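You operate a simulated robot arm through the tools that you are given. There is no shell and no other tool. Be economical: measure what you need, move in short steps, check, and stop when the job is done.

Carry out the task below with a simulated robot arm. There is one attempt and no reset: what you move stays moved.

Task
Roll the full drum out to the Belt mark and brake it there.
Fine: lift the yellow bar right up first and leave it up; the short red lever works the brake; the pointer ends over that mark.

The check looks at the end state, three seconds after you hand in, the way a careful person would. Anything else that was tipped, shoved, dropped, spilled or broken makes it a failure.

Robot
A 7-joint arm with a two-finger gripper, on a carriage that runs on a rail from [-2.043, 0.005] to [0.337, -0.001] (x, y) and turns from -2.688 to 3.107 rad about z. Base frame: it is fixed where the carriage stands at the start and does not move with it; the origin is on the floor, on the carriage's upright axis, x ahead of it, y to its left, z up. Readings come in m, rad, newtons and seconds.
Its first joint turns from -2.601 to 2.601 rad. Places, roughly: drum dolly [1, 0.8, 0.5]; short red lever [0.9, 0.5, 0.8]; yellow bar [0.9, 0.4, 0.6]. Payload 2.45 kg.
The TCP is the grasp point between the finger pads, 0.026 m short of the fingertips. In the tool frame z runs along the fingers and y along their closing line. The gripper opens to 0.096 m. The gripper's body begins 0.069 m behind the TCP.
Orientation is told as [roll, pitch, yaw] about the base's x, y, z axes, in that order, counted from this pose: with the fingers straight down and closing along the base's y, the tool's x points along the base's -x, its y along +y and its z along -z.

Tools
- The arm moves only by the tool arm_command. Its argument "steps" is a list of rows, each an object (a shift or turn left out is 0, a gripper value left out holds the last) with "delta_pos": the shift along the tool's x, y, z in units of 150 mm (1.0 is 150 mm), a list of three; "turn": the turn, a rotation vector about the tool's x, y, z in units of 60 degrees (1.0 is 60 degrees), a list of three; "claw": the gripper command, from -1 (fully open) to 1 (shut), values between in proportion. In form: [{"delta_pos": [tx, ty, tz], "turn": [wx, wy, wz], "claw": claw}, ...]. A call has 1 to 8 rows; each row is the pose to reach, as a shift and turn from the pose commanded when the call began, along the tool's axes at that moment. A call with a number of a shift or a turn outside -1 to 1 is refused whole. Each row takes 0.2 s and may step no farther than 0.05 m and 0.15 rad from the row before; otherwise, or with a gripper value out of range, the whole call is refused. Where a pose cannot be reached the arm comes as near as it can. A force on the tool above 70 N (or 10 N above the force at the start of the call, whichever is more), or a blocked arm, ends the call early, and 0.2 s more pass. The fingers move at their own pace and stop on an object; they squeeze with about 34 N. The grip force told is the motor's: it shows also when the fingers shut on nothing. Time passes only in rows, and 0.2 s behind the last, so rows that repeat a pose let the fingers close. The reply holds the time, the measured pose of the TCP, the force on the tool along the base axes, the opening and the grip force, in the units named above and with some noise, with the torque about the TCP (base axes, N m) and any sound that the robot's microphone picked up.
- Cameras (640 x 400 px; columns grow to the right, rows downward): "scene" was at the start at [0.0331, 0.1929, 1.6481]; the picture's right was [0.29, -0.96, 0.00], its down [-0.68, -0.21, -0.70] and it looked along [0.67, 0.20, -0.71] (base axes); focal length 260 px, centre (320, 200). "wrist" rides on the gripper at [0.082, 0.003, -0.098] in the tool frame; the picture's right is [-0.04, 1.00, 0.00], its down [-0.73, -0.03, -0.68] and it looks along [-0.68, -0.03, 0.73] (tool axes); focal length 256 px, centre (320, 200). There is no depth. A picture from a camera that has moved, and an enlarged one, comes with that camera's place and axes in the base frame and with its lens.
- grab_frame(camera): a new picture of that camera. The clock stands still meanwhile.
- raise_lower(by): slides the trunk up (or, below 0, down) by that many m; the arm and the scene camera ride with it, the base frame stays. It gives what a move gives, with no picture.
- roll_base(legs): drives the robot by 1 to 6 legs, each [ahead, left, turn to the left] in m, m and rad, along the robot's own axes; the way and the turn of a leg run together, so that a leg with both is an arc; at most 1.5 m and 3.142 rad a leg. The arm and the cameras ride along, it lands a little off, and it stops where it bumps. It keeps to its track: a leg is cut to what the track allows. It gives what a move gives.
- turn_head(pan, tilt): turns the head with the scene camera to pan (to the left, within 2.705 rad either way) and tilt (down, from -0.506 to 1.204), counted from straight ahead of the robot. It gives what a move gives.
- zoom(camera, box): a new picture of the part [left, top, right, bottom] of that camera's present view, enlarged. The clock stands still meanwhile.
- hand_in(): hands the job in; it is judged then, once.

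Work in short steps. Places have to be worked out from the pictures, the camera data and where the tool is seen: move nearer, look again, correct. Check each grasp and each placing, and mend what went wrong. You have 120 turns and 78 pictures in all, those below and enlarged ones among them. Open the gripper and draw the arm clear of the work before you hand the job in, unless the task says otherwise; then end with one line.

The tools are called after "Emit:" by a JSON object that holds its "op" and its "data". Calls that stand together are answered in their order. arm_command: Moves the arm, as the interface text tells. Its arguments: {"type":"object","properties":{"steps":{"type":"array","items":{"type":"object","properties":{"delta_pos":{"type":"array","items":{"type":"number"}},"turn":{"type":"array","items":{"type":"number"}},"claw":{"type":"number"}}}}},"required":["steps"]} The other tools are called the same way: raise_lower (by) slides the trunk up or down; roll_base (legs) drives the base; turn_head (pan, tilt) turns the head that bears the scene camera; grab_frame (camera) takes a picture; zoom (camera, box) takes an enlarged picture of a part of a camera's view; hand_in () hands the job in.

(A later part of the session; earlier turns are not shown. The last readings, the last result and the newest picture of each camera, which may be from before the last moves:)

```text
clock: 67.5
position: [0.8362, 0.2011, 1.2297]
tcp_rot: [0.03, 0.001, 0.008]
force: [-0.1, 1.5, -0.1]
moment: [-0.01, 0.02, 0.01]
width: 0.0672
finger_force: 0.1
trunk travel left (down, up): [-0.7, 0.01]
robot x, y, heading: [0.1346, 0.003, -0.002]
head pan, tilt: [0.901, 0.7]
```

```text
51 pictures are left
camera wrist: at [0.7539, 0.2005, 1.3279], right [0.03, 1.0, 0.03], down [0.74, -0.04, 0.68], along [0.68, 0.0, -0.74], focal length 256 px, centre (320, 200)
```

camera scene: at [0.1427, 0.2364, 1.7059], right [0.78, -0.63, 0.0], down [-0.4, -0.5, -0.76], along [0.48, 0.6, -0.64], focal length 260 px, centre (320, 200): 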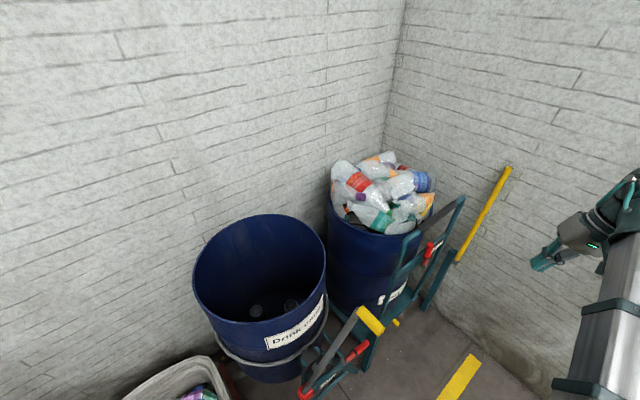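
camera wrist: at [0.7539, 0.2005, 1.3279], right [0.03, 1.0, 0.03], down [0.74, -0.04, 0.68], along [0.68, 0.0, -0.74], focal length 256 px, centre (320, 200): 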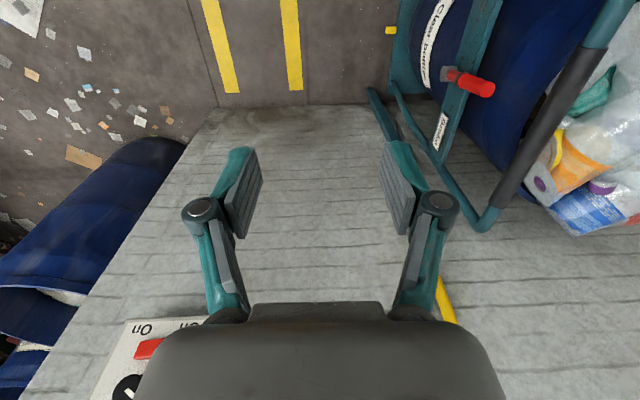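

Drive forward 0.165 and shift the arm left over the grip line.

Emit:
{"op": "roll_base", "data": {"legs": [[0.165, 0, 0]]}}

Emit:
{"op": "arm_command", "data": {"steps": [{"delta_pos": [0, 0.25, 0]}, {"delta_pos": [0, 0.5, 0]}, {"delta_pos": [0, 0.75, 0]}, {"delta_pos": [0, 1.0, 0]}]}}

Emit:
{"op": "arm_command", "data": {"steps": [{"delta_pos": [0, 0.25, 0]}, {"delta_pos": [0, 0.5, 0]}, {"delta_pos": [0, 0.75, 0]}, {"delta_pos": [0, 1.0, 0]}]}}

Emit:
{"op": "grab_frame", "data": {"camera": "wrist"}}

```text
clock: 69.0
position: [0.9996, 0.1993, 1.2303]
tcp_rot: [0.032, 0.0, 0.01]
force: [1.1, -0.6, -0.3]
moment: [-0.04, 0.04, -0.01]
width: 0.0671
finger_force: 0.1
trunk travel left (down, up): [-0.7, 0.01]
robot x, y, heading: [0.2979, -0.002, -0.004]
head pan, tilt: [0.901, 0.7]
```

```text
clock: 70.0
position: [0.999, 0.35, 1.2331]
tcp_rot: [0.03, 0.001, 0.009]
force: [0.3, -0.2, 1.1]
moment: [-0.01, 0.02, 0.01]
width: 0.0673
finger_force: 0.0
trunk travel left (down, up): [-0.7, 0.01]
robot x, y, heading: [0.296, -0.0029, -0.009]
head pan, tilt: [0.901, 0.7]
```

```text
clock: 71.0
position: [0.9979, 0.4986, 1.2398]
tcp_rot: [0.03, -0.001, 0.009]
force: [-0.1, 0.3, -0.2]
moment: [-0.03, 0.01, 0.0]
width: 0.067
finger_force: 0.0
trunk travel left (down, up): [-0.7, 0.01]
robot x, y, heading: [0.2961, -0.0002, -0.0]
head pan, tilt: [0.901, 0.7]
```

```text
50 pictures are left
camera wrist: at [0.9153, 0.4998, 1.3376], right [0.03, 1.0, 0.03], down [0.73, -0.04, 0.68], along [0.68, 0.0, -0.73], focal length 256 px, centre (320, 200)
```

wrist: 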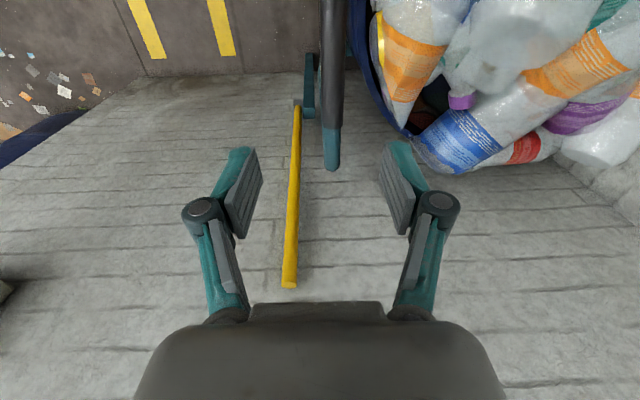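

Grip line is at y≈0.526. Narrow the opening to ~0.05, centre on it, lower partway.

Emit:
{"op": "arm_command", "data": {"steps": [{"delta_pos": [0, 0.09, 0], "claw": -0.06, "turn": [0.015, 0, 0]}, {"delta_pos": [0, 0.18, 0], "turn": [0.029, 0, 0]}]}}

Emit:
{"op": "raise_lower", "data": {"by": -0.17}}

Emit:
{"op": "grab_frame", "data": {"camera": "wrist"}}

```text
clock: 71.6
position: [0.9978, 0.5275, 1.2408]
tcp_rot: [-0.001, -0.001, 0.008]
force: [-0.3, 1.0, -0.6]
moment: [0.01, 0.0, 0.0]
width: 0.0508
finger_force: 0.0
trunk travel left (down, up): [-0.7, 0.01]
robot x, y, heading: [0.2981, 0.0008, -0.001]
head pan, tilt: [0.901, 0.7]
```

```text
clock: 73.5
position: [0.9965, 0.5258, 1.0701]
tcp_rot: [0.0, -0.001, 0.009]
force: [0.0, 0.0, -0.2]
moment: [-0.03, 0.0, -0.01]
width: 0.0509
finger_force: 0.0
trunk travel left (down, up): [-0.53, 0.18]
robot x, y, heading: [0.2949, -0.0033, -0.004]
head pan, tilt: [0.901, 0.7]
```

```text
49 pictures are left
camera wrist: at [0.9147, 0.5296, 1.1683], right [0.03, 1.0, 0.0], down [0.73, -0.02, 0.68], along [0.68, -0.02, -0.73], focal length 256 px, centre (320, 200)
```

wrist: 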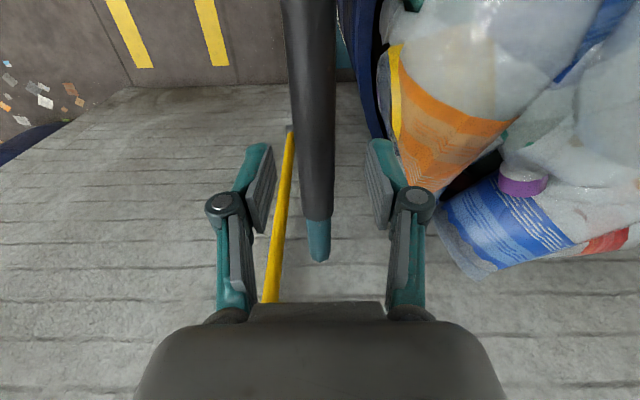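

Shift 5 mm right and lower to grip height (TCP ≈0.975).

Emit:
{"op": "arm_command", "data": {"steps": [{"delta_pos": [0, -0.033, 0.15]}, {"delta_pos": [0, -0.033, 0.35]}, {"delta_pos": [0, -0.033, 0.5]}, {"delta_pos": [0, -0.033, 0.62]}]}}

Emit:
{"op": "grab_frame", "data": {"camera": "wrist"}}

```text
clock: 74.5
position: [0.9967, 0.5222, 0.9768]
tcp_rot: [-0.002, 0.001, 0.009]
force: [-0.5, 0.1, -0.5]
moment: [0.0, 0.01, -0.01]
width: 0.0505
finger_force: 0.0
trunk travel left (down, up): [-0.53, 0.18]
robot x, y, heading: [0.2985, -0.0027, -0.008]
head pan, tilt: [0.901, 0.7]
```

```text
48 pictures are left
camera wrist: at [0.9146, 0.5247, 1.0751], right [0.03, 1.0, 0.0], down [0.73, -0.02, 0.68], along [0.68, -0.02, -0.73], focal length 256 px, centre (320, 200)
```

wrist: 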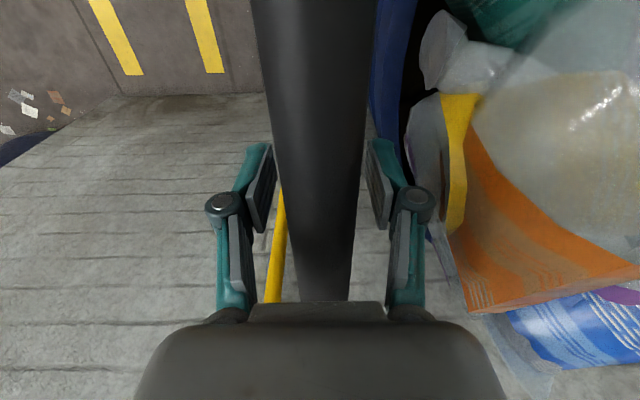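

The grip bar is between the fingers. Close on it.

Emit:
{"op": "arm_command", "data": {"steps": [{"claw": 1}, {"claw": 1}, {"claw": 1}]}}

```text
clock: 75.3
position: [0.9962, 0.5231, 0.9727]
tcp_rot: [-0.004, 0.005, 0.008]
force: [-8.7, -4.3, -35.4]
moment: [0.25, -1.06, -0.82]
width: 0.027
finger_force: 44.1
trunk travel left (down, up): [-0.53, 0.18]
robot x, y, heading: [0.2996, -0.004, -0.005]
head pan, tilt: [0.901, 0.7]
```

Gripped; relieve the vertical load with a small drop, then try pulling 3 cm toward −y.

Emit:
{"op": "arm_command", "data": {"steps": [{"delta_pos": [0, 0, 0.03]}, {"delta_pos": [0, -0.07, 0.03]}, {"delta_pos": [0, -0.14, 0.03]}, {"delta_pos": [0, -0.2, 0.03]}]}}

```text
clock: 76.2
position: [0.9972, 0.5216, 0.9694]
tcp_rot: [0.022, 0.001, 0.026]
force: [1.9, 17.5, -29.4]
moment: [-0.63, 0.38, -1.19]
width: 0.0234
finger_force: 41.3
trunk travel left (down, up): [-0.53, 0.18]
robot x, y, heading: [0.2996, -0.0018, 0.001]
head pan, tilt: [0.901, 0.7]
stopped in row 4: the force on the tool passed its limit at 82 N (the readings are from after the stop); the commanded pose is now the measured one
```

It's held — so the brake seems to be on. Release the grip, rise, and look at the lever.

Emit:
{"op": "arm_command", "data": {"steps": [{"claw": -0.06}, {"claw": -0.06}, {"claw": -0.06, "delta_pos": [0, 0, -0.2]}, {"delta_pos": [0, 0, -0.5]}, {"delta_pos": [0, 0, -0.8]}, {"delta_pos": [0, 0, -1.0]}]}}

Emit:
{"op": "turn_head", "data": {"pan": 0.7, "tilt": 0.8}}

Emit:
{"op": "grab_frame", "data": {"camera": "scene"}}

```text
clock: 77.6
position: [0.9957, 0.5126, 1.125]
tcp_rot: [0.022, -0.002, 0.022]
force: [-1.2, -0.6, 0.5]
moment: [-0.01, 0.01, 0.03]
width: 0.0506
finger_force: 0.0
trunk travel left (down, up): [-0.53, 0.18]
robot x, y, heading: [0.2973, -0.0007, 0.002]
head pan, tilt: [0.901, 0.7]
```

```text
clock: 78.3
position: [0.9965, 0.5131, 1.1235]
tcp_rot: [0.02, -0.004, 0.025]
force: [0.0, -0.1, -0.1]
moment: [0.01, 0.02, -0.01]
width: 0.0506
finger_force: 0.0
trunk travel left (down, up): [-0.53, 0.18]
robot x, y, heading: [0.2943, -0.0012, 0.0]
head pan, tilt: [0.7, 0.799]
```

```text
47 pictures are left
camera scene: at [0.315, 0.2209, 1.5278], right [0.64, -0.77, 0.0], down [-0.55, -0.46, -0.7], along [0.53, 0.45, -0.72], focal length 260 px, centre (320, 200)
```

scene: 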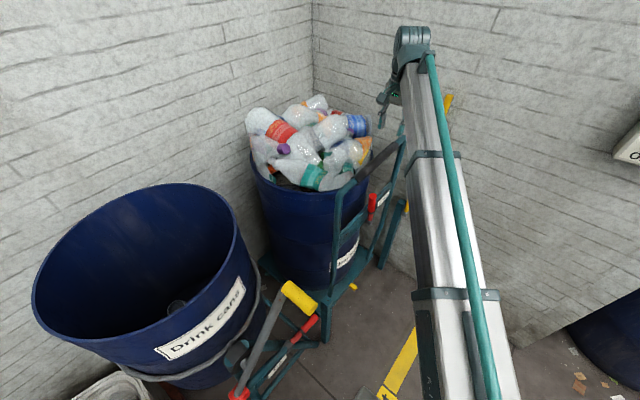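

Back off to −y and yaw the tool 60° left so the wrist camera sees the lever from the front.

Emit:
{"op": "arm_command", "data": {"steps": [{"delta_pos": [0, -0.33, 0]}, {"delta_pos": [0, -0.66, 0]}, {"delta_pos": [0, -1, 0]}]}}

Emit:
{"op": "arm_command", "data": {"steps": [{"turn": [0, 0, -0.125], "delta_pos": [0, -0.06, 0]}, {"turn": [0, 0, -0.25], "delta_pos": [0, -0.12, 0]}, {"turn": [0, 0, -0.375], "delta_pos": [0, -0.18, 0]}, {"turn": [0, 0, -0.5], "delta_pos": [0, -0.24, 0]}, {"turn": [0, 0, -0.625], "delta_pos": [0, -0.3, 0]}, {"turn": [0, 0, -0.75], "delta_pos": [0, -0.36, 0]}, {"turn": [0, 0, -0.875], "delta_pos": [0, -0.42, 0]}, {"turn": [0, 0, -1], "delta_pos": [0, -0.48, 0]}]}}

Emit:
{"op": "grab_frame", "data": {"camera": "wrist"}}

```text
refused: row 3 steps farther than a row can; nothing moved
```

```text
clock: 80.1
position: [0.997, 0.4397, 1.1217]
tcp_rot: [0.007, -0.022, 1.073]
force: [1.0, -0.1, 0.1]
moment: [0.04, -0.01, -0.01]
width: 0.0513
finger_force: 0.0
trunk travel left (down, up): [-0.53, 0.18]
robot x, y, heading: [0.2989, -0.0034, 0.0]
head pan, tilt: [0.7, 0.799]
```

```text
46 pictures are left
camera wrist: at [0.9551, 0.368, 1.2191], right [-0.86, 0.51, 0.01], down [0.37, 0.62, 0.69], along [0.35, 0.6, -0.72], focal length 256 px, centre (320, 200)
```

wrist: 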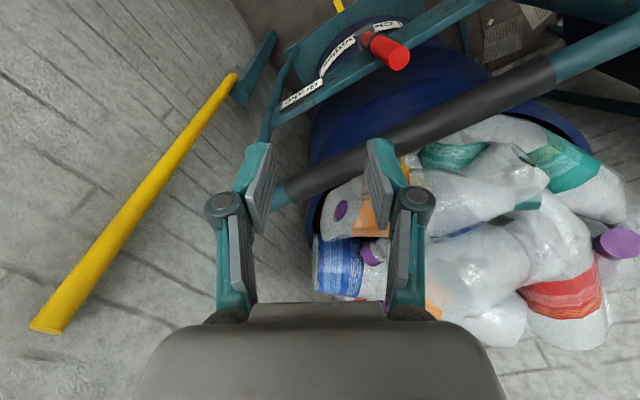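

Zoom on the lever from this side.

Emit:
{"op": "zoom", "data": {"camera": "wrist", "box": [260, 0, 440, 120]}}

```text
3.33 times, centred on (350, 60) of wrist
camera zoom: at [0.9551, 0.368, 1.2191], right [-0.86, 0.51, 0.01], down [0.37, 0.62, 0.69], along [0.35, 0.6, -0.72], focal length 853 px, centre (220, 667)
```

zoom: 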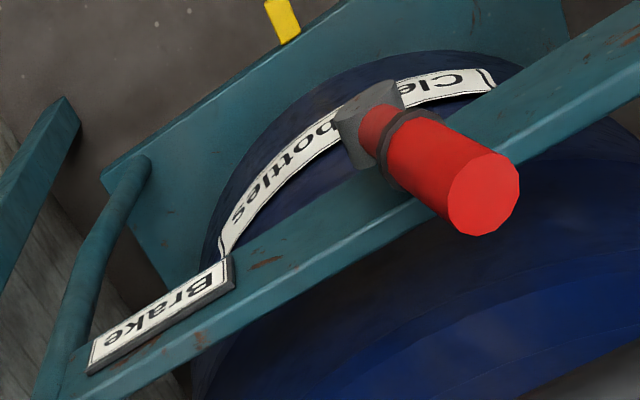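

Lever base ≈(0.945, 0.487, 0.75), top ≈(0.925, 0.495, 0.888); it likely swings in the x–z plane. Close the fingers, yaw to ~90°, move to its −x side, then pitch up.

Emit:
{"op": "arm_command", "data": {"steps": [{"turn": [0, 0, -0.12], "delta_pos": [0.22, 0.12, 0], "claw": 1}, {"turn": [0, 0, -0.24], "delta_pos": [0.44, 0.24, 0]}, {"turn": [0, 0, -0.36], "delta_pos": [0.66, 0.36, 0]}, {"turn": [0, 0, -0.48], "delta_pos": [0.87, 0.49, 0]}]}}

Emit:
{"op": "arm_command", "data": {"steps": [{"turn": [0, -0.125, 0]}, {"turn": [0, -0.25, 0]}, {"turn": [0, -0.375, 0]}, {"turn": [0, -0.5, 0]}, {"turn": [0, -0.625, 0]}, {"turn": [0, -0.75, 0]}, {"turn": [0, -0.875, 0]}, {"turn": [0, -1, 0]}]}}

Emit:
{"op": "grab_frame", "data": {"camera": "scene"}}

```text
clock: 81.1
position: [0.8693, 0.3603, 1.1211]
tcp_rot: [-0.007, -0.025, 1.574]
force: [-0.7, 0.3, 0.4]
moment: [0.01, -0.02, 0.01]
width: 0.0004
finger_force: 28.2
trunk travel left (down, up): [-0.53, 0.18]
robot x, y, heading: [0.2933, -0.0004, 0.001]
head pan, tilt: [0.7, 0.799]
```

```text
clock: 82.9
position: [0.8708, 0.3619, 1.1216]
tcp_rot: [-0.01, -1.071, 1.579]
force: [0.2, 0.5, -0.4]
moment: [-0.02, 0.05, -0.01]
width: 0.0
finger_force: 28.3
trunk travel left (down, up): [-0.53, 0.18]
robot x, y, heading: [0.2958, -0.0018, 0.0]
head pan, tilt: [0.7, 0.799]
```

```text
44 pictures are left
camera scene: at [0.315, 0.2208, 1.5278], right [0.64, -0.77, 0.0], down [-0.55, -0.46, -0.7], along [0.53, 0.45, -0.72], focal length 260 px, centre (320, 200)
```

scene: 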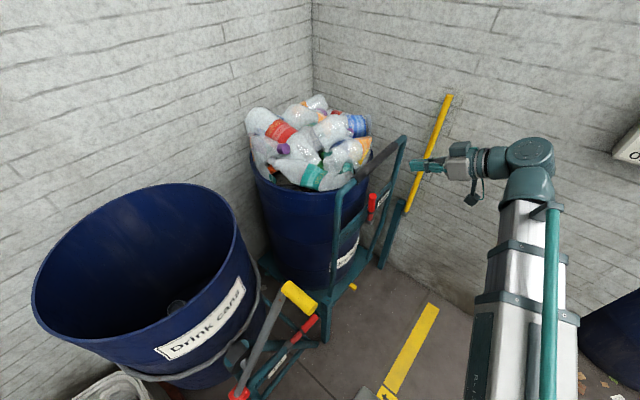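

Lower the trunk to lever height and look.

Emit:
{"op": "raise_lower", "data": {"by": -0.2}}

Emit:
{"op": "grab_frame", "data": {"camera": "wrist"}}

Emit:
{"op": "grab_frame", "data": {"camera": "scene"}}

```text
clock: 85.1
position: [0.8695, 0.3609, 0.9221]
tcp_rot: [-0.009, -1.067, 1.578]
force: [-0.4, 0.0, 0.1]
moment: [-0.04, -0.02, -0.02]
width: 0.0
finger_force: 28.8
trunk travel left (down, up): [-0.33, 0.38]
robot x, y, heading: [0.2981, -0.0024, -0.002]
head pan, tilt: [0.7, 0.799]
```

```text
43 pictures are left
camera wrist: at [0.8672, 0.236, 0.8964], right [-1.0, 0.02, 0.03], down [0.03, -0.24, 0.97], along [0.02, 0.97, 0.24], focal length 256 px, centre (320, 200)
```

wrist: 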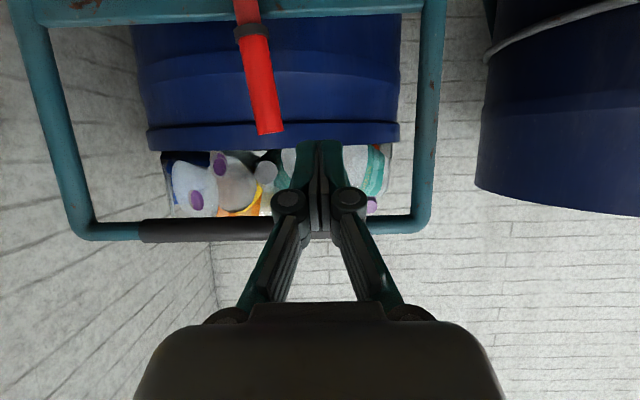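

```text
42 pictures are left
camera scene: at [0.315, 0.2208, 1.3278], right [0.64, -0.77, 0.0], down [-0.55, -0.46, -0.7], along [0.53, 0.45, -0.72], focal length 260 px, centre (320, 200)
```

scene: 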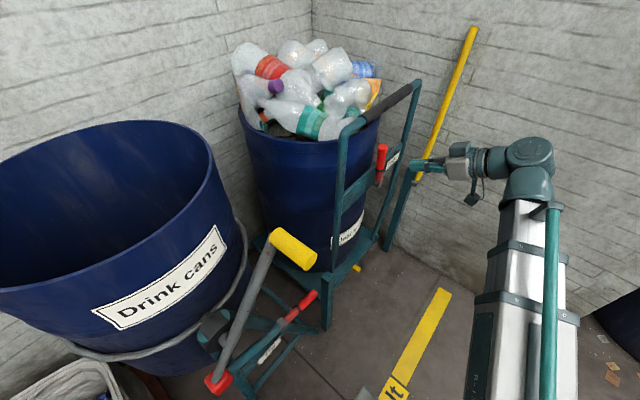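

Wrist view confirms the lever leans slightly to −x with pivot axis along y. Lower a bit and slide the closed fingers in beside it on its −x side.

Emit:
{"op": "arm_command", "data": {"steps": [{"delta_pos": [0.17, 0, 0.1]}, {"delta_pos": [0.35, 0, 0.19]}, {"delta_pos": [0.22, 0, 0.43]}, {"delta_pos": [0.09, 0, 0.68]}, {"delta_pos": [-0.05, 0, 0.92]}]}}

Emit:
{"op": "grab_frame", "data": {"camera": "wrist"}}

```text
clock: 86.3
position: [0.8711, 0.4867, 0.8608]
tcp_rot: [-0.009, -1.067, 1.58]
force: [-0.6, -1.2, 0.1]
moment: [-0.01, 0.03, 0.0]
width: 0.0
finger_force: 28.5
trunk travel left (down, up): [-0.33, 0.38]
robot x, y, heading: [0.295, -0.0009, -0.002]
head pan, tilt: [0.7, 0.799]
```

```text
41 pictures are left
camera wrist: at [0.8676, 0.3612, 0.8362], right [-1.0, 0.02, 0.03], down [0.03, -0.24, 0.97], along [0.02, 0.97, 0.24], focal length 256 px, centre (320, 200)
```

wrist: 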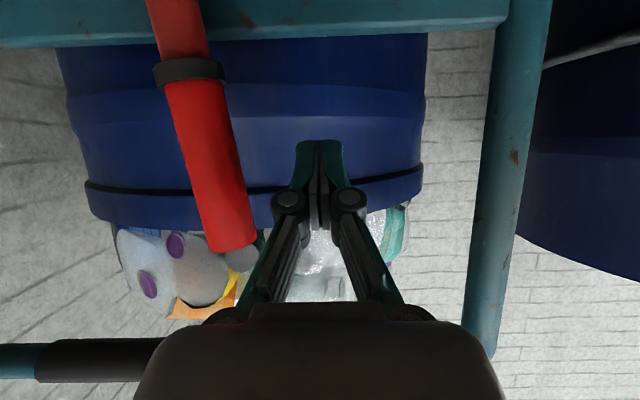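

Push toward +x in small steps.

Emit:
{"op": "arm_command", "data": {"steps": [{"delta_pos": [0, -0.12, 0]}, {"delta_pos": [0, -0.24, 0]}, {"delta_pos": [0, -0.36, 0]}, {"delta_pos": [0, -0.48, 0]}, {"delta_pos": [0, -0.6, 0]}]}}

Emit:
{"op": "grab_frame", "data": {"camera": "wrist"}}

```text
clock: 87.5
position: [0.9606, 0.4851, 0.8598]
tcp_rot: [-0.008, -1.07, 1.582]
force: [0.4, 0.8, -0.4]
moment: [-0.01, -0.01, -0.02]
width: 0.0
finger_force: 28.9
trunk travel left (down, up): [-0.33, 0.38]
robot x, y, heading: [0.3006, -0.0001, -0.01]
head pan, tilt: [0.7, 0.799]
```

```text
40 pictures are left
camera wrist: at [0.9573, 0.3602, 0.8364], right [-1.0, 0.02, 0.03], down [0.03, -0.24, 0.97], along [0.02, 0.97, 0.24], focal length 256 px, centre (320, 200)
```

wrist: 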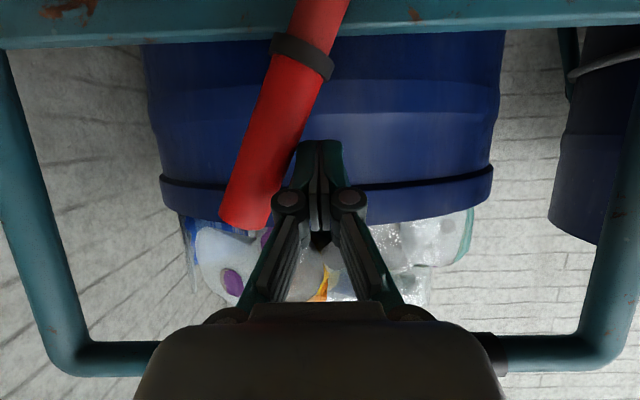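

The lever follows easily, now leaning to +x. Push a bit more to find the end.

Emit:
{"op": "arm_command", "data": {"steps": [{"delta_pos": [0.02, -0.1, 0]}, {"delta_pos": [0.04, -0.2, 0.02]}, {"delta_pos": [0.07, -0.3, 0.03]}, {"delta_pos": [0.12, -0.4, 0.06]}]}}

Emit:
{"op": "grab_frame", "data": {"camera": "wrist"}}

```text
clock: 88.5
position: [1.0201, 0.4853, 0.8416]
tcp_rot: [-0.007, -1.069, 1.58]
force: [0.8, -0.6, -0.1]
moment: [-0.02, 0.04, 0.0]
width: 0.0
finger_force: 28.7
trunk travel left (down, up): [-0.33, 0.38]
robot x, y, heading: [0.3008, -0.0013, 0.001]
head pan, tilt: [0.7, 0.799]
```

```text
39 pictures are left
camera wrist: at [1.0174, 0.3601, 0.8171], right [-1.0, 0.02, 0.03], down [0.03, -0.24, 0.97], along [0.02, 0.97, 0.24], focal length 256 px, centre (320, 200)
```

wrist: 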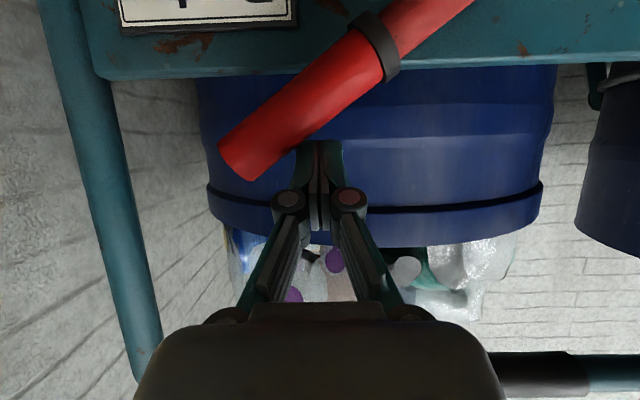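

Now at ~50°, still low force. Continue a bit further along its arc.

Emit:
{"op": "arm_command", "data": {"steps": [{"delta_pos": [0.06, -0.08, 0.03]}, {"delta_pos": [0.13, -0.14, 0.07]}, {"delta_pos": [0.21, -0.18, 0.11]}]}}

Emit:
{"op": "grab_frame", "data": {"camera": "wrist"}}

```text
clock: 89.3
position: [1.0373, 0.4907, 0.8232]
tcp_rot: [-0.009, -1.102, 1.592]
force: [-8.3, 5.2, 28.5]
moment: [0.32, -0.2, 0.13]
width: 0.0
finger_force: 28.4
trunk travel left (down, up): [-0.33, 0.38]
robot x, y, heading: [0.2939, -0.0015, 0.002]
head pan, tilt: [0.7, 0.799]
stopped in row 3: the force on the tool passed its limit at 76 N (the readings are from after the stop); the commanded pose is now the measured one
```

```text
38 pictures are left
camera wrist: at [1.0361, 0.3648, 0.7953], right [-1.0, 0.01, 0.03], down [0.03, -0.27, 0.96], along [0.01, 0.96, 0.27], focal length 256 px, centre (320, 200)
```

wrist: 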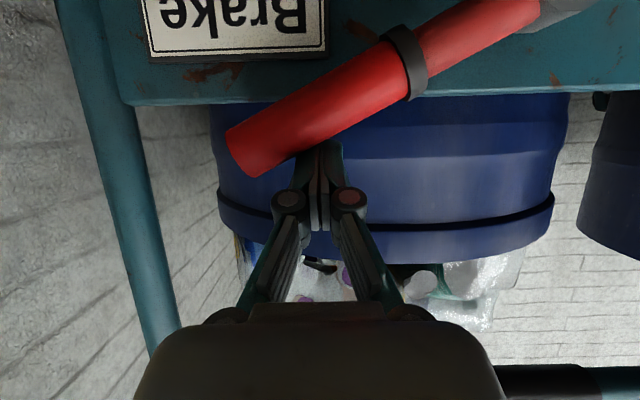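

Stop reached at ~60°. Back the tool out, raise, and pitch down to hook behind the grip bar.

Emit:
{"op": "arm_command", "data": {"steps": [{"delta_pos": [-0.08, 0.03, 0]}, {"delta_pos": [-0.08, 0.1, -0.3]}, {"delta_pos": [-0.08, 0.25, -0.6]}, {"delta_pos": [-0.08, 0.4, -0.9]}]}}

Emit:
{"op": "raise_lower", "data": {"by": 0.33}}

Emit:
{"op": "arm_command", "data": {"steps": [{"turn": [0, 0.125, 0], "delta_pos": [0, 0.1, 0]}, {"turn": [0, 0.25, 0], "delta_pos": [0, 0.2, 0]}, {"turn": [0, 0.375, 0], "delta_pos": [0, 0.3, 0]}, {"turn": [0, 0.5, 0], "delta_pos": [0, 0.4, 0]}, {"turn": [0, 0.625, 0], "delta_pos": [0, 0.45, 0]}, {"turn": [0, 0.75, 0], "delta_pos": [0, 0.45, 0]}, {"turn": [0, 0.875, 0], "delta_pos": [0, 0.45, 0]}, {"turn": [0, 1, 0], "delta_pos": [0, 0.45, 0]}]}}

Emit:
{"op": "grab_frame", "data": {"camera": "wrist"}}

```text
refused: row 3 steps farther than a row can; nothing moved
```

```text
clock: 91.2
position: [1.0393, 0.4808, 0.9927]
tcp_rot: [0.009, -1.055, 1.579]
force: [0.4, -6.5, -8.2]
moment: [-0.26, 0.02, -0.14]
width: 0.0
finger_force: 28.0
trunk travel left (down, up): [-0.521, 0.189]
robot x, y, heading: [0.2984, 0.0003, 0.003]
head pan, tilt: [0.7, 0.799]
stopped: the force on the tool passed its limit at 89 N (the readings are from after the stop); the commanded pose is now the measured one
```

```text
clock: 93.0
position: [0.9713, 0.4813, 0.9943]
tcp_rot: [0.003, -0.006, 1.589]
force: [0.3, -0.9, 0.0]
moment: [0.01, 0.05, -0.05]
width: 0.0001
finger_force: 28.6
trunk travel left (down, up): [-0.521, 0.189]
robot x, y, heading: [0.2972, -0.0044, -0.002]
head pan, tilt: [0.7, 0.799]
```

```text
37 pictures are left
camera wrist: at [0.9698, 0.3998, 1.0912], right [-1.0, 0.02, 0.0], down [0.02, 0.73, 0.68], along [0.01, 0.68, -0.73], focal length 256 px, centre (320, 200)
```

wrist: 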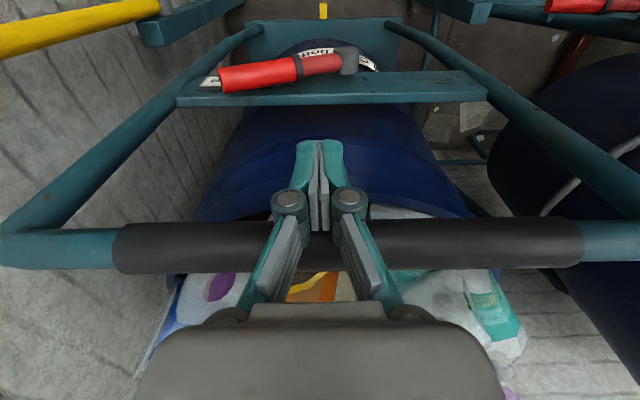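

A retract was refused and the tool nudged the grip bar from below; nothing appears displaced. Going step by step now: lift above the bar first and move over behind it, then check.

Emit:
{"op": "arm_command", "data": {"steps": [{"delta_pos": [0, 0, -0.25]}, {"delta_pos": [0, 0, -0.5]}, {"delta_pos": [0, 0, -0.75]}, {"delta_pos": [0, -0.1, -0.85]}, {"delta_pos": [-0.24, -0.2, -0.85]}, {"delta_pos": [-0.5, -0.2, -0.85]}]}}

Emit:
{"op": "grab_frame", "data": {"camera": "wrist"}}

Emit:
{"op": "grab_frame", "data": {"camera": "scene"}}

```text
clock: 94.4
position: [0.9989, 0.5567, 1.1219]
tcp_rot: [0.006, -0.007, 1.591]
force: [-0.1, -0.2, -0.7]
moment: [-0.02, -0.03, 0.02]
width: 0.0002
finger_force: 28.7
trunk travel left (down, up): [-0.521, 0.189]
robot x, y, heading: [0.2957, -0.0025, -0.007]
head pan, tilt: [0.7, 0.799]
```

```text
36 pictures are left
camera wrist: at [0.9978, 0.4745, 1.2187], right [-1.0, 0.02, 0.0], down [0.02, 0.73, 0.69], along [0.01, 0.69, -0.73], focal length 256 px, centre (320, 200)
```

wrist: 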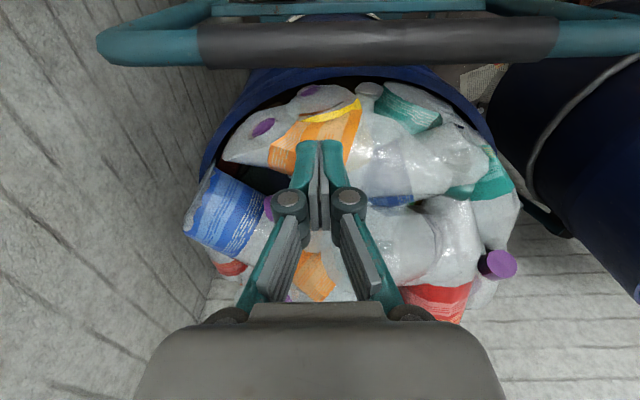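

```text
35 pictures are left
camera scene: at [0.3141, 0.2212, 1.519], right [0.64, -0.76, 0.0], down [-0.55, -0.46, -0.7], along [0.53, 0.45, -0.72], focal length 260 px, centre (320, 200)
```

scene: 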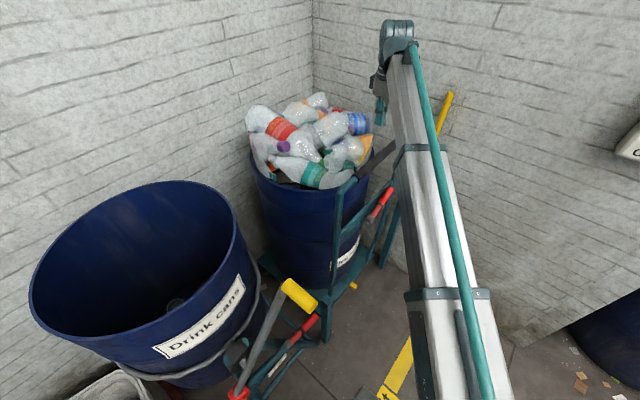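

Gap behind the bar is best near x≈1.05 (bar back y≈0.538, bottles y≈0.60). Shift there and lower slowly.

Emit:
{"op": "arm_command", "data": {"steps": [{"delta_pos": [0.015, -0.17, 0]}, {"delta_pos": [0.015, -0.34, 0.1]}, {"delta_pos": [0.015, -0.34, 0.3]}, {"delta_pos": [0.015, -0.34, 0.5]}, {"delta_pos": [0.015, -0.34, 0.7]}, {"delta_pos": [0.015, -0.34, 0.93]}]}}

Emit:
{"op": "grab_frame", "data": {"camera": "wrist"}}

```text
clock: 95.8
position: [1.0496, 0.5568, 0.981]
tcp_rot: [0.004, -0.01, 1.591]
force: [0.3, -0.4, -1.0]
moment: [0.01, -0.01, 0.01]
width: 0.0
finger_force: 28.3
trunk travel left (down, up): [-0.521, 0.189]
robot x, y, heading: [0.2976, -0.0008, -0.002]
head pan, tilt: [0.7, 0.799]
```

```text
34 pictures are left
camera wrist: at [1.0481, 0.4739, 1.0793], right [-1.0, 0.02, 0.0], down [0.02, 0.73, 0.69], along [0.01, 0.69, -0.73], focal length 256 px, centre (320, 200)
```

wrist: 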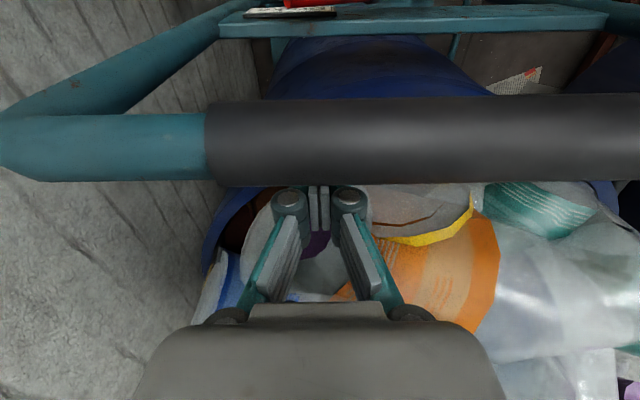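

The finger is behind the bar with no contact force. Pull gently 4 cm toward −y.

Emit:
{"op": "arm_command", "data": {"steps": [{"delta_pos": [0.05, 0, 0]}, {"delta_pos": [0.1, 0, 0]}, {"delta_pos": [0.16, 0, 0]}, {"delta_pos": [0.22, 0, 0]}, {"delta_pos": [0.27, 0, 0]}]}}

Emit:
{"op": "grab_frame", "data": {"camera": "scene"}}

```text
clock: 97.0
position: [1.0508, 0.5146, 0.982]
tcp_rot: [0.004, -0.009, 1.589]
force: [0.3, 2.0, -1.8]
moment: [0.01, -0.05, -0.01]
width: 0.0003
finger_force: 28.3
trunk travel left (down, up): [-0.521, 0.189]
robot x, y, heading: [0.2984, 0.0, -0.004]
head pan, tilt: [0.7, 0.799]
```

```text
33 pictures are left
camera scene: at [0.3141, 0.2207, 1.5191], right [0.64, -0.77, 0.0], down [-0.55, -0.46, -0.7], along [0.53, 0.45, -0.72], focal length 260 px, centre (320, 200)
```

scene: 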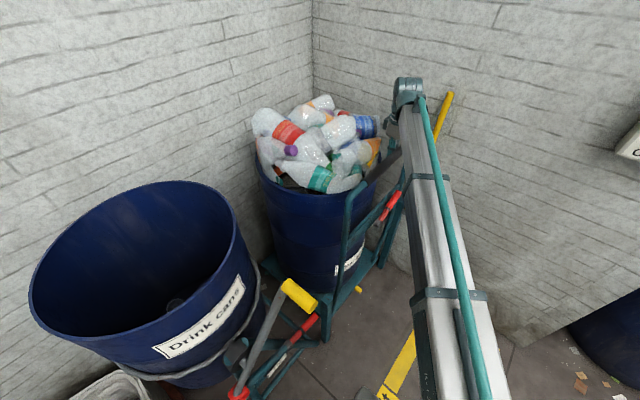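

The dolly rolls freely. Continue pulling slowly 0.15 m.

Emit:
{"op": "arm_command", "data": {"steps": [{"delta_pos": [0.1, 0, 0]}, {"delta_pos": [0.22, 0, 0]}, {"delta_pos": [0.35, 0, 0]}, {"delta_pos": [0.5, 0, 0]}, {"delta_pos": [0.65, 0, 0]}, {"delta_pos": [0.8, 0, 0]}, {"delta_pos": [0.92, 0, 0]}, {"delta_pos": [1.0, 0, 0]}]}}

Emit:
{"op": "grab_frame", "data": {"camera": "scene"}}

Emit:
{"op": "grab_frame", "data": {"camera": "wrist"}}

```text
clock: 98.8
position: [1.0561, 0.3642, 0.9803]
tcp_rot: [0.003, -0.009, 1.588]
force: [-0.5, -0.1, -0.2]
moment: [0.03, 0.01, 0.01]
width: 0.0
finger_force: 29.0
trunk travel left (down, up): [-0.521, 0.189]
robot x, y, heading: [0.2966, -0.0029, 0.001]
head pan, tilt: [0.7, 0.799]
```

```text
32 pictures are left
camera scene: at [0.3143, 0.2206, 1.5191], right [0.64, -0.77, 0.0], down [-0.55, -0.46, -0.7], along [0.53, 0.45, -0.72], focal length 260 px, centre (320, 200)
```

scene: 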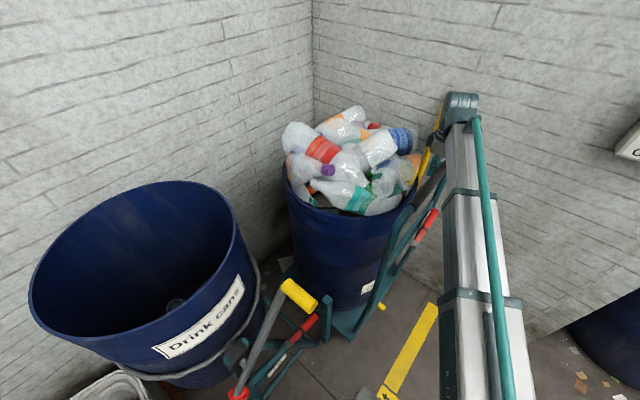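

```text
31 pictures are left
camera wrist: at [1.0534, 0.2822, 1.078], right [-1.0, 0.02, 0.0], down [0.02, 0.73, 0.68], along [0.01, 0.68, -0.73], focal length 256 px, centre (320, 200)
```

wrist: 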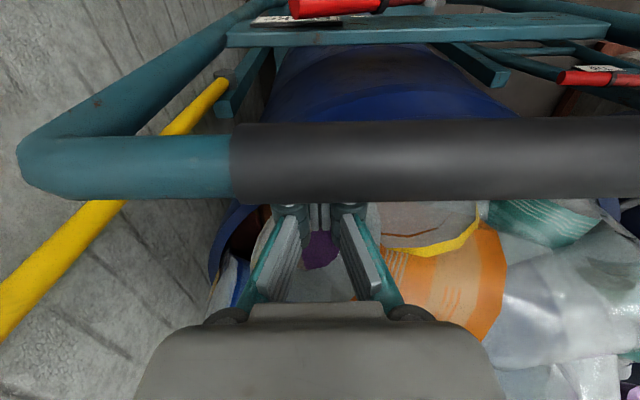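

In contact and controlled; about 0.185 m moved. Pull another 0.12 m, then measure.

Emit:
{"op": "arm_command", "data": {"steps": [{"delta_pos": [0.1, 0, 0]}, {"delta_pos": [0.22, 0, 0]}, {"delta_pos": [0.35, 0, 0]}, {"delta_pos": [0.48, 0, 0]}, {"delta_pos": [0.6, 0, 0]}, {"delta_pos": [0.7, 0, 0]}, {"delta_pos": [0.77, 0, 0]}, {"delta_pos": [0.8, 0, 0]}]}}

Emit:
{"op": "turn_head", "data": {"pan": 0.4, "tilt": 0.9}}

Emit:
{"op": "grab_frame", "data": {"camera": "scene"}}

Emit:
{"op": "grab_frame", "data": {"camera": "wrist"}}

```text
clock: 100.6
position: [1.0567, 0.2462, 0.9798]
tcp_rot: [0.005, -0.009, 1.589]
force: [0.4, 2.8, -0.3]
moment: [-0.05, 0.0, 0.01]
width: 0.0
finger_force: 28.7
trunk travel left (down, up): [-0.521, 0.189]
robot x, y, heading: [0.2948, -0.0007, -0.002]
head pan, tilt: [0.7, 0.799]
```

```text
clock: 101.4
position: [1.057, 0.2454, 0.9794]
tcp_rot: [0.003, -0.008, 1.588]
force: [0.0, -0.2, -0.1]
moment: [0.0, -0.03, 0.0]
width: 0.0
finger_force: 28.8
trunk travel left (down, up): [-0.521, 0.189]
robot x, y, heading: [0.2991, -0.0025, 0.002]
head pan, tilt: [0.4, 0.901]
```

```text
30 pictures are left
camera scene: at [0.3219, 0.1983, 1.5111], right [0.39, -0.92, 0.0], down [-0.72, -0.31, -0.62], along [0.57, 0.24, -0.78], focal length 260 px, centre (320, 200)
```

scene: 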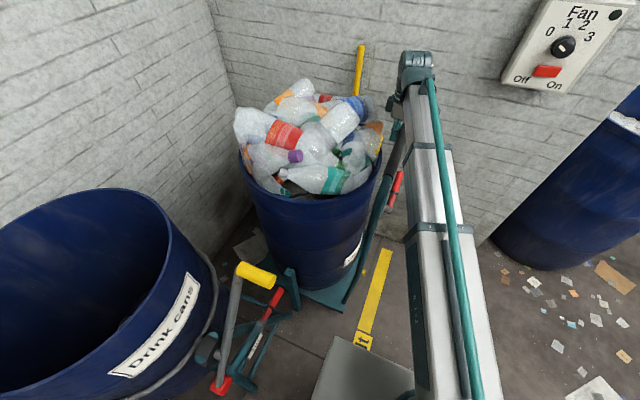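

```text
29 pictures are left
camera wrist: at [1.0549, 0.1636, 1.0766], right [-1.0, 0.02, 0.0], down [0.02, 0.73, 0.69], along [0.01, 0.69, -0.73], focal length 256 px, centre (320, 200)
```

wrist: 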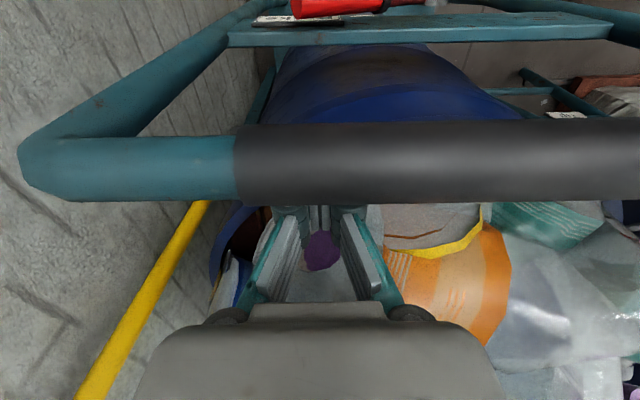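

Zoom on the pointer and Belt strip.

Emit:
{"op": "zoom", "data": {"camera": "scene", "box": [320, 230, 420, 350]}}

```text
3.33 times, centred on (370, 290) of scene
camera zoom: at [0.3219, 0.1983, 1.5111], right [0.39, -0.92, 0.0], down [-0.72, -0.31, -0.62], along [0.57, 0.24, -0.78], focal length 867 px, centre (153, -100)
```

zoom: 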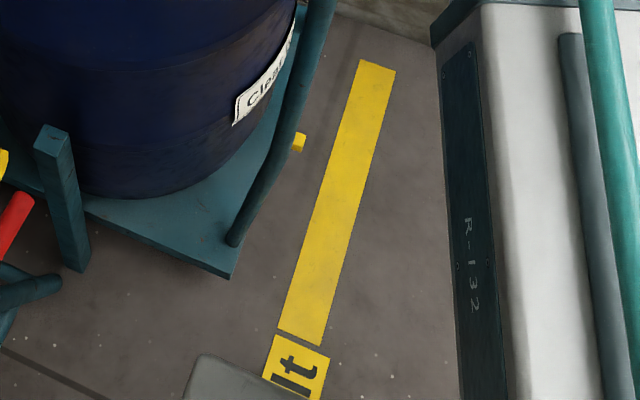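

Pointer tip is at y≈0.195, Belt centre y≈0.105. Pull another 0.09 m slowly.

Emit:
{"op": "arm_command", "data": {"steps": [{"delta_pos": [0.1, 0, 0]}, {"delta_pos": [0.2, 0, 0]}, {"delta_pos": [0.3, 0, 0]}, {"delta_pos": [0.4, 0, 0]}, {"delta_pos": [0.48, 0, 0]}, {"delta_pos": [0.54, 0, 0]}, {"delta_pos": [0.58, 0, 0]}, {"delta_pos": [0.6, 0, 0]}]}}

Emit:
{"op": "zoom", "data": {"camera": "scene", "box": [320, 210, 440, 350]}}

```text
clock: 103.2
position: [1.0586, 0.1563, 0.9795]
tcp_rot: [0.002, -0.011, 1.588]
force: [0.6, 3.3, 1.4]
moment: [-0.1, 0.05, -0.04]
width: 0.0002
finger_force: 29.1
trunk travel left (down, up): [-0.521, 0.189]
robot x, y, heading: [0.2943, -0.0001, 0.001]
head pan, tilt: [0.4, 0.901]
```

```text
2.86 times, centred on (380, 280) of scene
camera zoom: at [0.3219, 0.1986, 1.5111], right [0.39, -0.92, 0.0], down [-0.72, -0.31, -0.62], along [0.57, 0.24, -0.78], focal length 743 px, centre (149, -29)
```

zoom: 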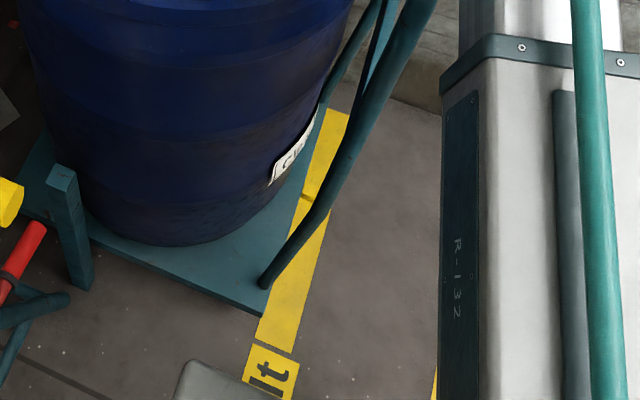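

Pointer should be on the strip. Ease off the bar by 6 mm, lift straight out, then check the position from the scene camera.

Emit:
{"op": "arm_command", "data": {"steps": [{"delta_pos": [-0.04, 0, 0]}, {"delta_pos": [-0.04, 0, -0.25]}, {"delta_pos": [-0.04, 0, -0.5]}, {"delta_pos": [-0.04, 0, -0.75]}, {"delta_pos": [-0.04, 0, -1.0]}]}}

Emit:
{"op": "turn_head", "data": {"pan": 0.2, "tilt": 0.9}}

Emit:
{"op": "grab_frame", "data": {"camera": "scene"}}

Emit:
{"op": "grab_frame", "data": {"camera": "wrist"}}

```text
clock: 104.4
position: [1.0579, 0.1606, 1.1282]
tcp_rot: [0.004, -0.01, 1.589]
force: [0.0, -0.9, 0.4]
moment: [0.0, 0.0, -0.01]
width: 0.0
finger_force: 28.4
trunk travel left (down, up): [-0.521, 0.189]
robot x, y, heading: [0.2978, -0.0015, -0.001]
head pan, tilt: [0.4, 0.901]
```

```text
clock: 105.1
position: [1.0578, 0.1611, 1.1272]
tcp_rot: [0.004, -0.011, 1.592]
force: [-0.2, -0.7, 0.2]
moment: [-0.01, 0.01, 0.0]
width: 0.0
finger_force: 29.0
trunk travel left (down, up): [-0.521, 0.189]
robot x, y, heading: [0.2961, -0.0001, -0.002]
head pan, tilt: [0.201, 0.901]
```

```text
26 pictures are left
camera scene: at [0.3264, 0.184, 1.5111], right [0.2, -0.98, 0.0], down [-0.77, -0.16, -0.62], along [0.61, 0.12, -0.78], focal length 260 px, centre (320, 200)
```

scene: 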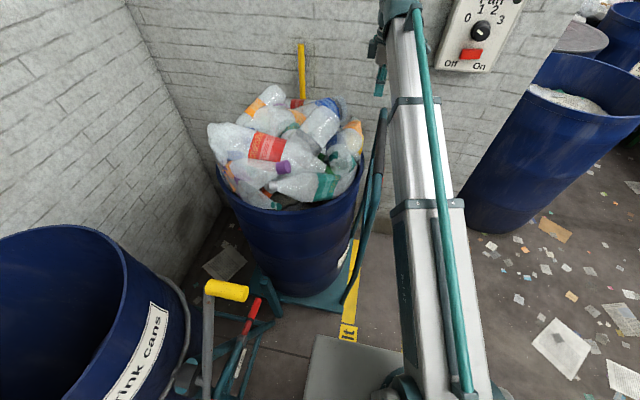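

```text
25 pictures are left
camera wrist: at [1.0567, 0.0788, 1.2254], right [-1.0, 0.02, 0.0], down [0.02, 0.73, 0.69], along [0.01, 0.69, -0.73], focal length 256 px, centre (320, 200)
```

wrist: 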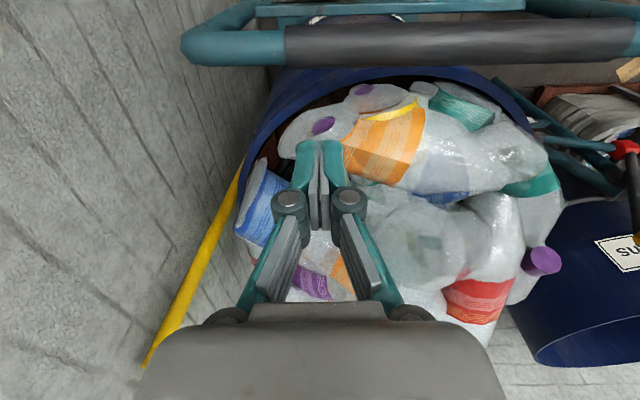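

Bar moved 0.392 m, so the pointer is at y≈0.11 — on the Belt centre. Now the lever (pivot ≈(0.94, 0.095, 0.745), lying at ~65° toward +x). Move the tool to the −y side first.

Emit:
{"op": "arm_command", "data": {"steps": [{"delta_pos": [0.25, 0, 0]}, {"delta_pos": [0.5, 0, 0]}, {"delta_pos": [0.75, 0, 0]}, {"delta_pos": [1.0, 0, 0]}]}}

Emit:
{"op": "arm_command", "data": {"steps": [{"delta_pos": [0.25, 0, 0]}, {"delta_pos": [0.5, 0, 0]}, {"delta_pos": [0.75, 0, 0]}]}}

Emit:
{"op": "arm_command", "data": {"steps": [{"turn": [0, -0.125, 0]}, {"turn": [0, -0.25, 0]}, {"turn": [0, -0.375, 0]}, {"turn": [0, -0.5, 0]}, {"turn": [0, -0.625, 0]}, {"turn": [0, -0.75, 0]}, {"turn": [0, -0.875, 0]}, {"turn": [0, -1, 0]}]}}

```text
clock: 106.1
position: [1.0627, 0.0106, 1.1265]
tcp_rot: [0.002, -0.01, 1.591]
force: [-1.4, 0.4, -0.3]
moment: [0.02, 0.0, -0.01]
width: 0.0
finger_force: 28.2
trunk travel left (down, up): [-0.521, 0.189]
robot x, y, heading: [0.2962, -0.0012, -0.004]
head pan, tilt: [0.201, 0.901]
```

```text
clock: 106.9
position: [1.0652, -0.101, 1.1266]
tcp_rot: [0.002, -0.012, 1.591]
force: [-0.2, 0.9, -0.1]
moment: [0.02, 0.0, -0.01]
width: 0.0001
finger_force: 28.1
trunk travel left (down, up): [-0.521, 0.189]
robot x, y, heading: [0.2933, -0.0007, -0.001]
head pan, tilt: [0.201, 0.901]
```

```text
clock: 108.7
position: [1.0709, -0.0875, 1.1197]
tcp_rot: [-0.012, -1.06, 1.583]
force: [-0.7, -0.7, 0.1]
moment: [-0.05, 0.02, 0.0]
width: 0.0
finger_force: 28.5
out of reach, approached as far as the arm can: row 2, 3, 4, 5, 6, 7, 8
trunk travel left (down, up): [-0.521, 0.189]
robot x, y, heading: [0.2985, -0.0008, 0.003]
head pan, tilt: [0.201, 0.901]
```

Good enough pitch. Lower the trunk 0.28 and look with the wrist camera.

Emit:
{"op": "raise_lower", "data": {"by": -0.28}}

Emit:
{"op": "grab_frame", "data": {"camera": "wrist"}}

```text
clock: 111.5
position: [1.071, -0.0875, 0.8384]
tcp_rot: [-0.013, -1.058, 1.585]
force: [0.8, -0.4, 0.2]
moment: [-0.02, 0.02, -0.03]
width: 0.0001
finger_force: 28.1
trunk travel left (down, up): [-0.241, 0.469]
robot x, y, heading: [0.2951, -0.0007, 0.004]
head pan, tilt: [0.201, 0.901]
```

```text
24 pictures are left
camera wrist: at [1.0679, -0.213, 0.8156], right [-1.0, 0.02, 0.03], down [0.02, -0.23, 0.97], along [0.02, 0.97, 0.23], focal length 256 px, centre (320, 200)
```

wrist: 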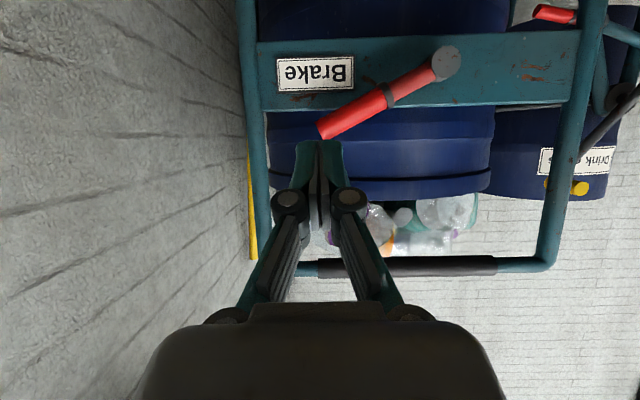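

Pivot ≈(0.935, 0.739), lever end ≈(1.07, 0.80). I'll lower the rod to z≈0.735 and advance under the lever near x≈1.045.

Emit:
{"op": "raise_lower", "data": {"by": -0.103}}

Emit:
{"op": "arm_command", "data": {"steps": [{"delta_pos": [-0.1, 0.05, 0.18]}, {"delta_pos": [-0.21, 0.1, 0.37]}, {"delta_pos": [-0.32, 0.173, 0.56]}, {"delta_pos": [-0.42, 0.173, 0.75]}, {"delta_pos": [-0.48, 0.173, 0.86]}]}}

Emit:
{"op": "grab_frame", "data": {"camera": "wrist"}}

```text
clock: 112.9
position: [1.0717, -0.0883, 0.7369]
tcp_rot: [-0.012, -1.057, 1.584]
force: [0.0, -0.4, -0.1]
moment: [0.02, 0.0, -0.01]
width: 0.0
finger_force: 28.6
trunk travel left (down, up): [-0.138, 0.572]
robot x, y, heading: [0.2985, 0.0007, -0.003]
head pan, tilt: [0.201, 0.901]
```

```text
clock: 114.1
position: [1.046, 0.0605, 0.7343]
tcp_rot: [-0.01, -1.056, 1.582]
force: [0.0, -0.2, -0.6]
moment: [0.0, -0.04, -0.01]
width: 0.0
finger_force: 28.0
trunk travel left (down, up): [-0.138, 0.572]
robot x, y, heading: [0.297, 0.0024, -0.003]
head pan, tilt: [0.201, 0.901]
```

```text
23 pictures are left
camera wrist: at [1.0417, -0.0654, 0.7117], right [-1.0, 0.02, 0.03], down [0.02, -0.23, 0.97], along [0.03, 0.97, 0.23], focal length 256 px, centre (320, 200)
```

wrist: 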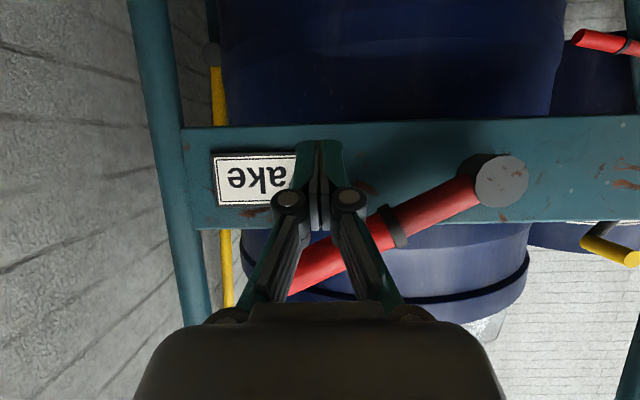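

Tip is still in front of the crossbar. Advance another 14 mm, watching force.

Emit:
{"op": "arm_command", "data": {"steps": [{"delta_pos": [-0.025, 0, 0.04]}, {"delta_pos": [-0.046, 0, 0.081]}]}}

```text
clock: 114.7
position: [1.045, 0.0736, 0.7348]
tcp_rot: [-0.013, -1.057, 1.581]
force: [-1.1, -0.5, 0.7]
moment: [-0.05, 0.02, 0.0]
width: 0.0
finger_force: 28.1
trunk travel left (down, up): [-0.138, 0.572]
robot x, y, heading: [0.2947, -0.0027, -0.001]
head pan, tilt: [0.201, 0.901]
```

No contact. Lift the lever up along its arc.

Emit:
{"op": "arm_command", "data": {"steps": [{"delta_pos": [-0.1, 0, -0.055]}, {"delta_pos": [-0.186, 0, -0.105]}, {"delta_pos": [-0.28, 0.04, -0.155]}, {"delta_pos": [-0.365, 0.087, -0.206]}, {"delta_pos": [-0.45, 0.17, -0.255]}, {"delta_pos": [-0.534, 0.26, -0.3]}, {"delta_pos": [-0.58, 0.34, -0.33]}, {"delta_pos": [-0.626, 0.427, -0.353]}]}}

Emit:
{"op": "grab_frame", "data": {"camera": "wrist"}}

```text
clock: 116.5
position: [0.9807, 0.0751, 0.8422]
tcp_rot: [-0.01, -1.058, 1.581]
force: [0.5, 0.2, -0.3]
moment: [0.01, 0.03, 0.0]
width: 0.0
finger_force: 27.9
trunk travel left (down, up): [-0.138, 0.572]
robot x, y, heading: [0.2966, -0.0022, -0.001]
head pan, tilt: [0.201, 0.901]
```

```text
22 pictures are left
camera wrist: at [0.9774, -0.0512, 0.8194], right [-1.0, 0.02, 0.03], down [0.02, -0.23, 0.97], along [0.02, 0.97, 0.23], focal length 256 px, centre (320, 200)
```

wrist: 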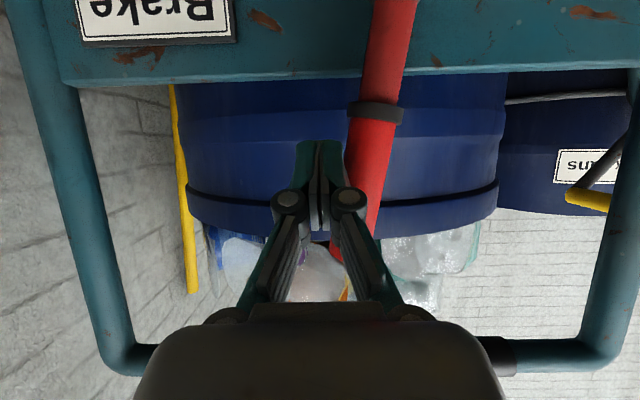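

Lever nearly upright. Push on to −x until its stop.

Emit:
{"op": "arm_command", "data": {"steps": [{"delta_pos": [-0.02, 0.09, -0.01]}, {"delta_pos": [-0.04, 0.18, -0.02]}, {"delta_pos": [-0.05, 0.25, -0.02]}, {"delta_pos": [-0.05, 0.29, -0.02]}, {"delta_pos": [-0.05, 0.33, -0.02]}, {"delta_pos": [-0.05, 0.37, -0.02]}]}}

Emit:
{"op": "grab_frame", "data": {"camera": "wrist"}}

```text
clock: 118.0
position: [0.9395, 0.0732, 0.8541]
tcp_rot: [-0.034, -1.064, 1.572]
force: [15.1, -3.3, -0.6]
moment: [-0.03, -0.09, -0.28]
width: 0.0
finger_force: 27.9
trunk travel left (down, up): [-0.138, 0.572]
robot x, y, heading: [0.2995, -0.0016, 0.003]
head pan, tilt: [0.201, 0.901]
stopped in row 6: the force on the tool passed its limit at 72 N (the readings are from after the stop); the commanded pose is now the measured one
```

```text
21 pictures are left
camera wrist: at [0.932, -0.0522, 0.8288], right [-1.0, 0.05, 0.02], down [0.01, -0.24, 0.97], along [0.05, 0.97, 0.24], focal length 256 px, centre (320, 200)
```

wrist: 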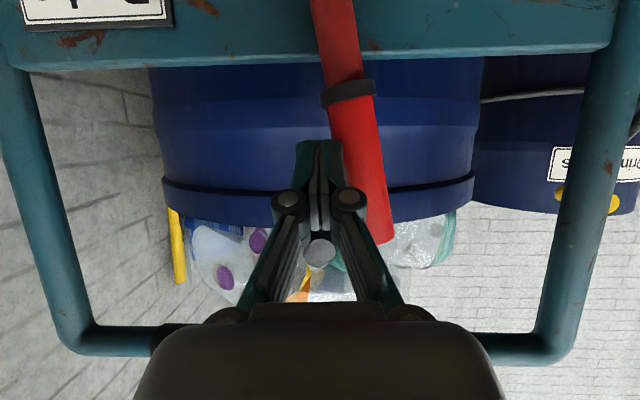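

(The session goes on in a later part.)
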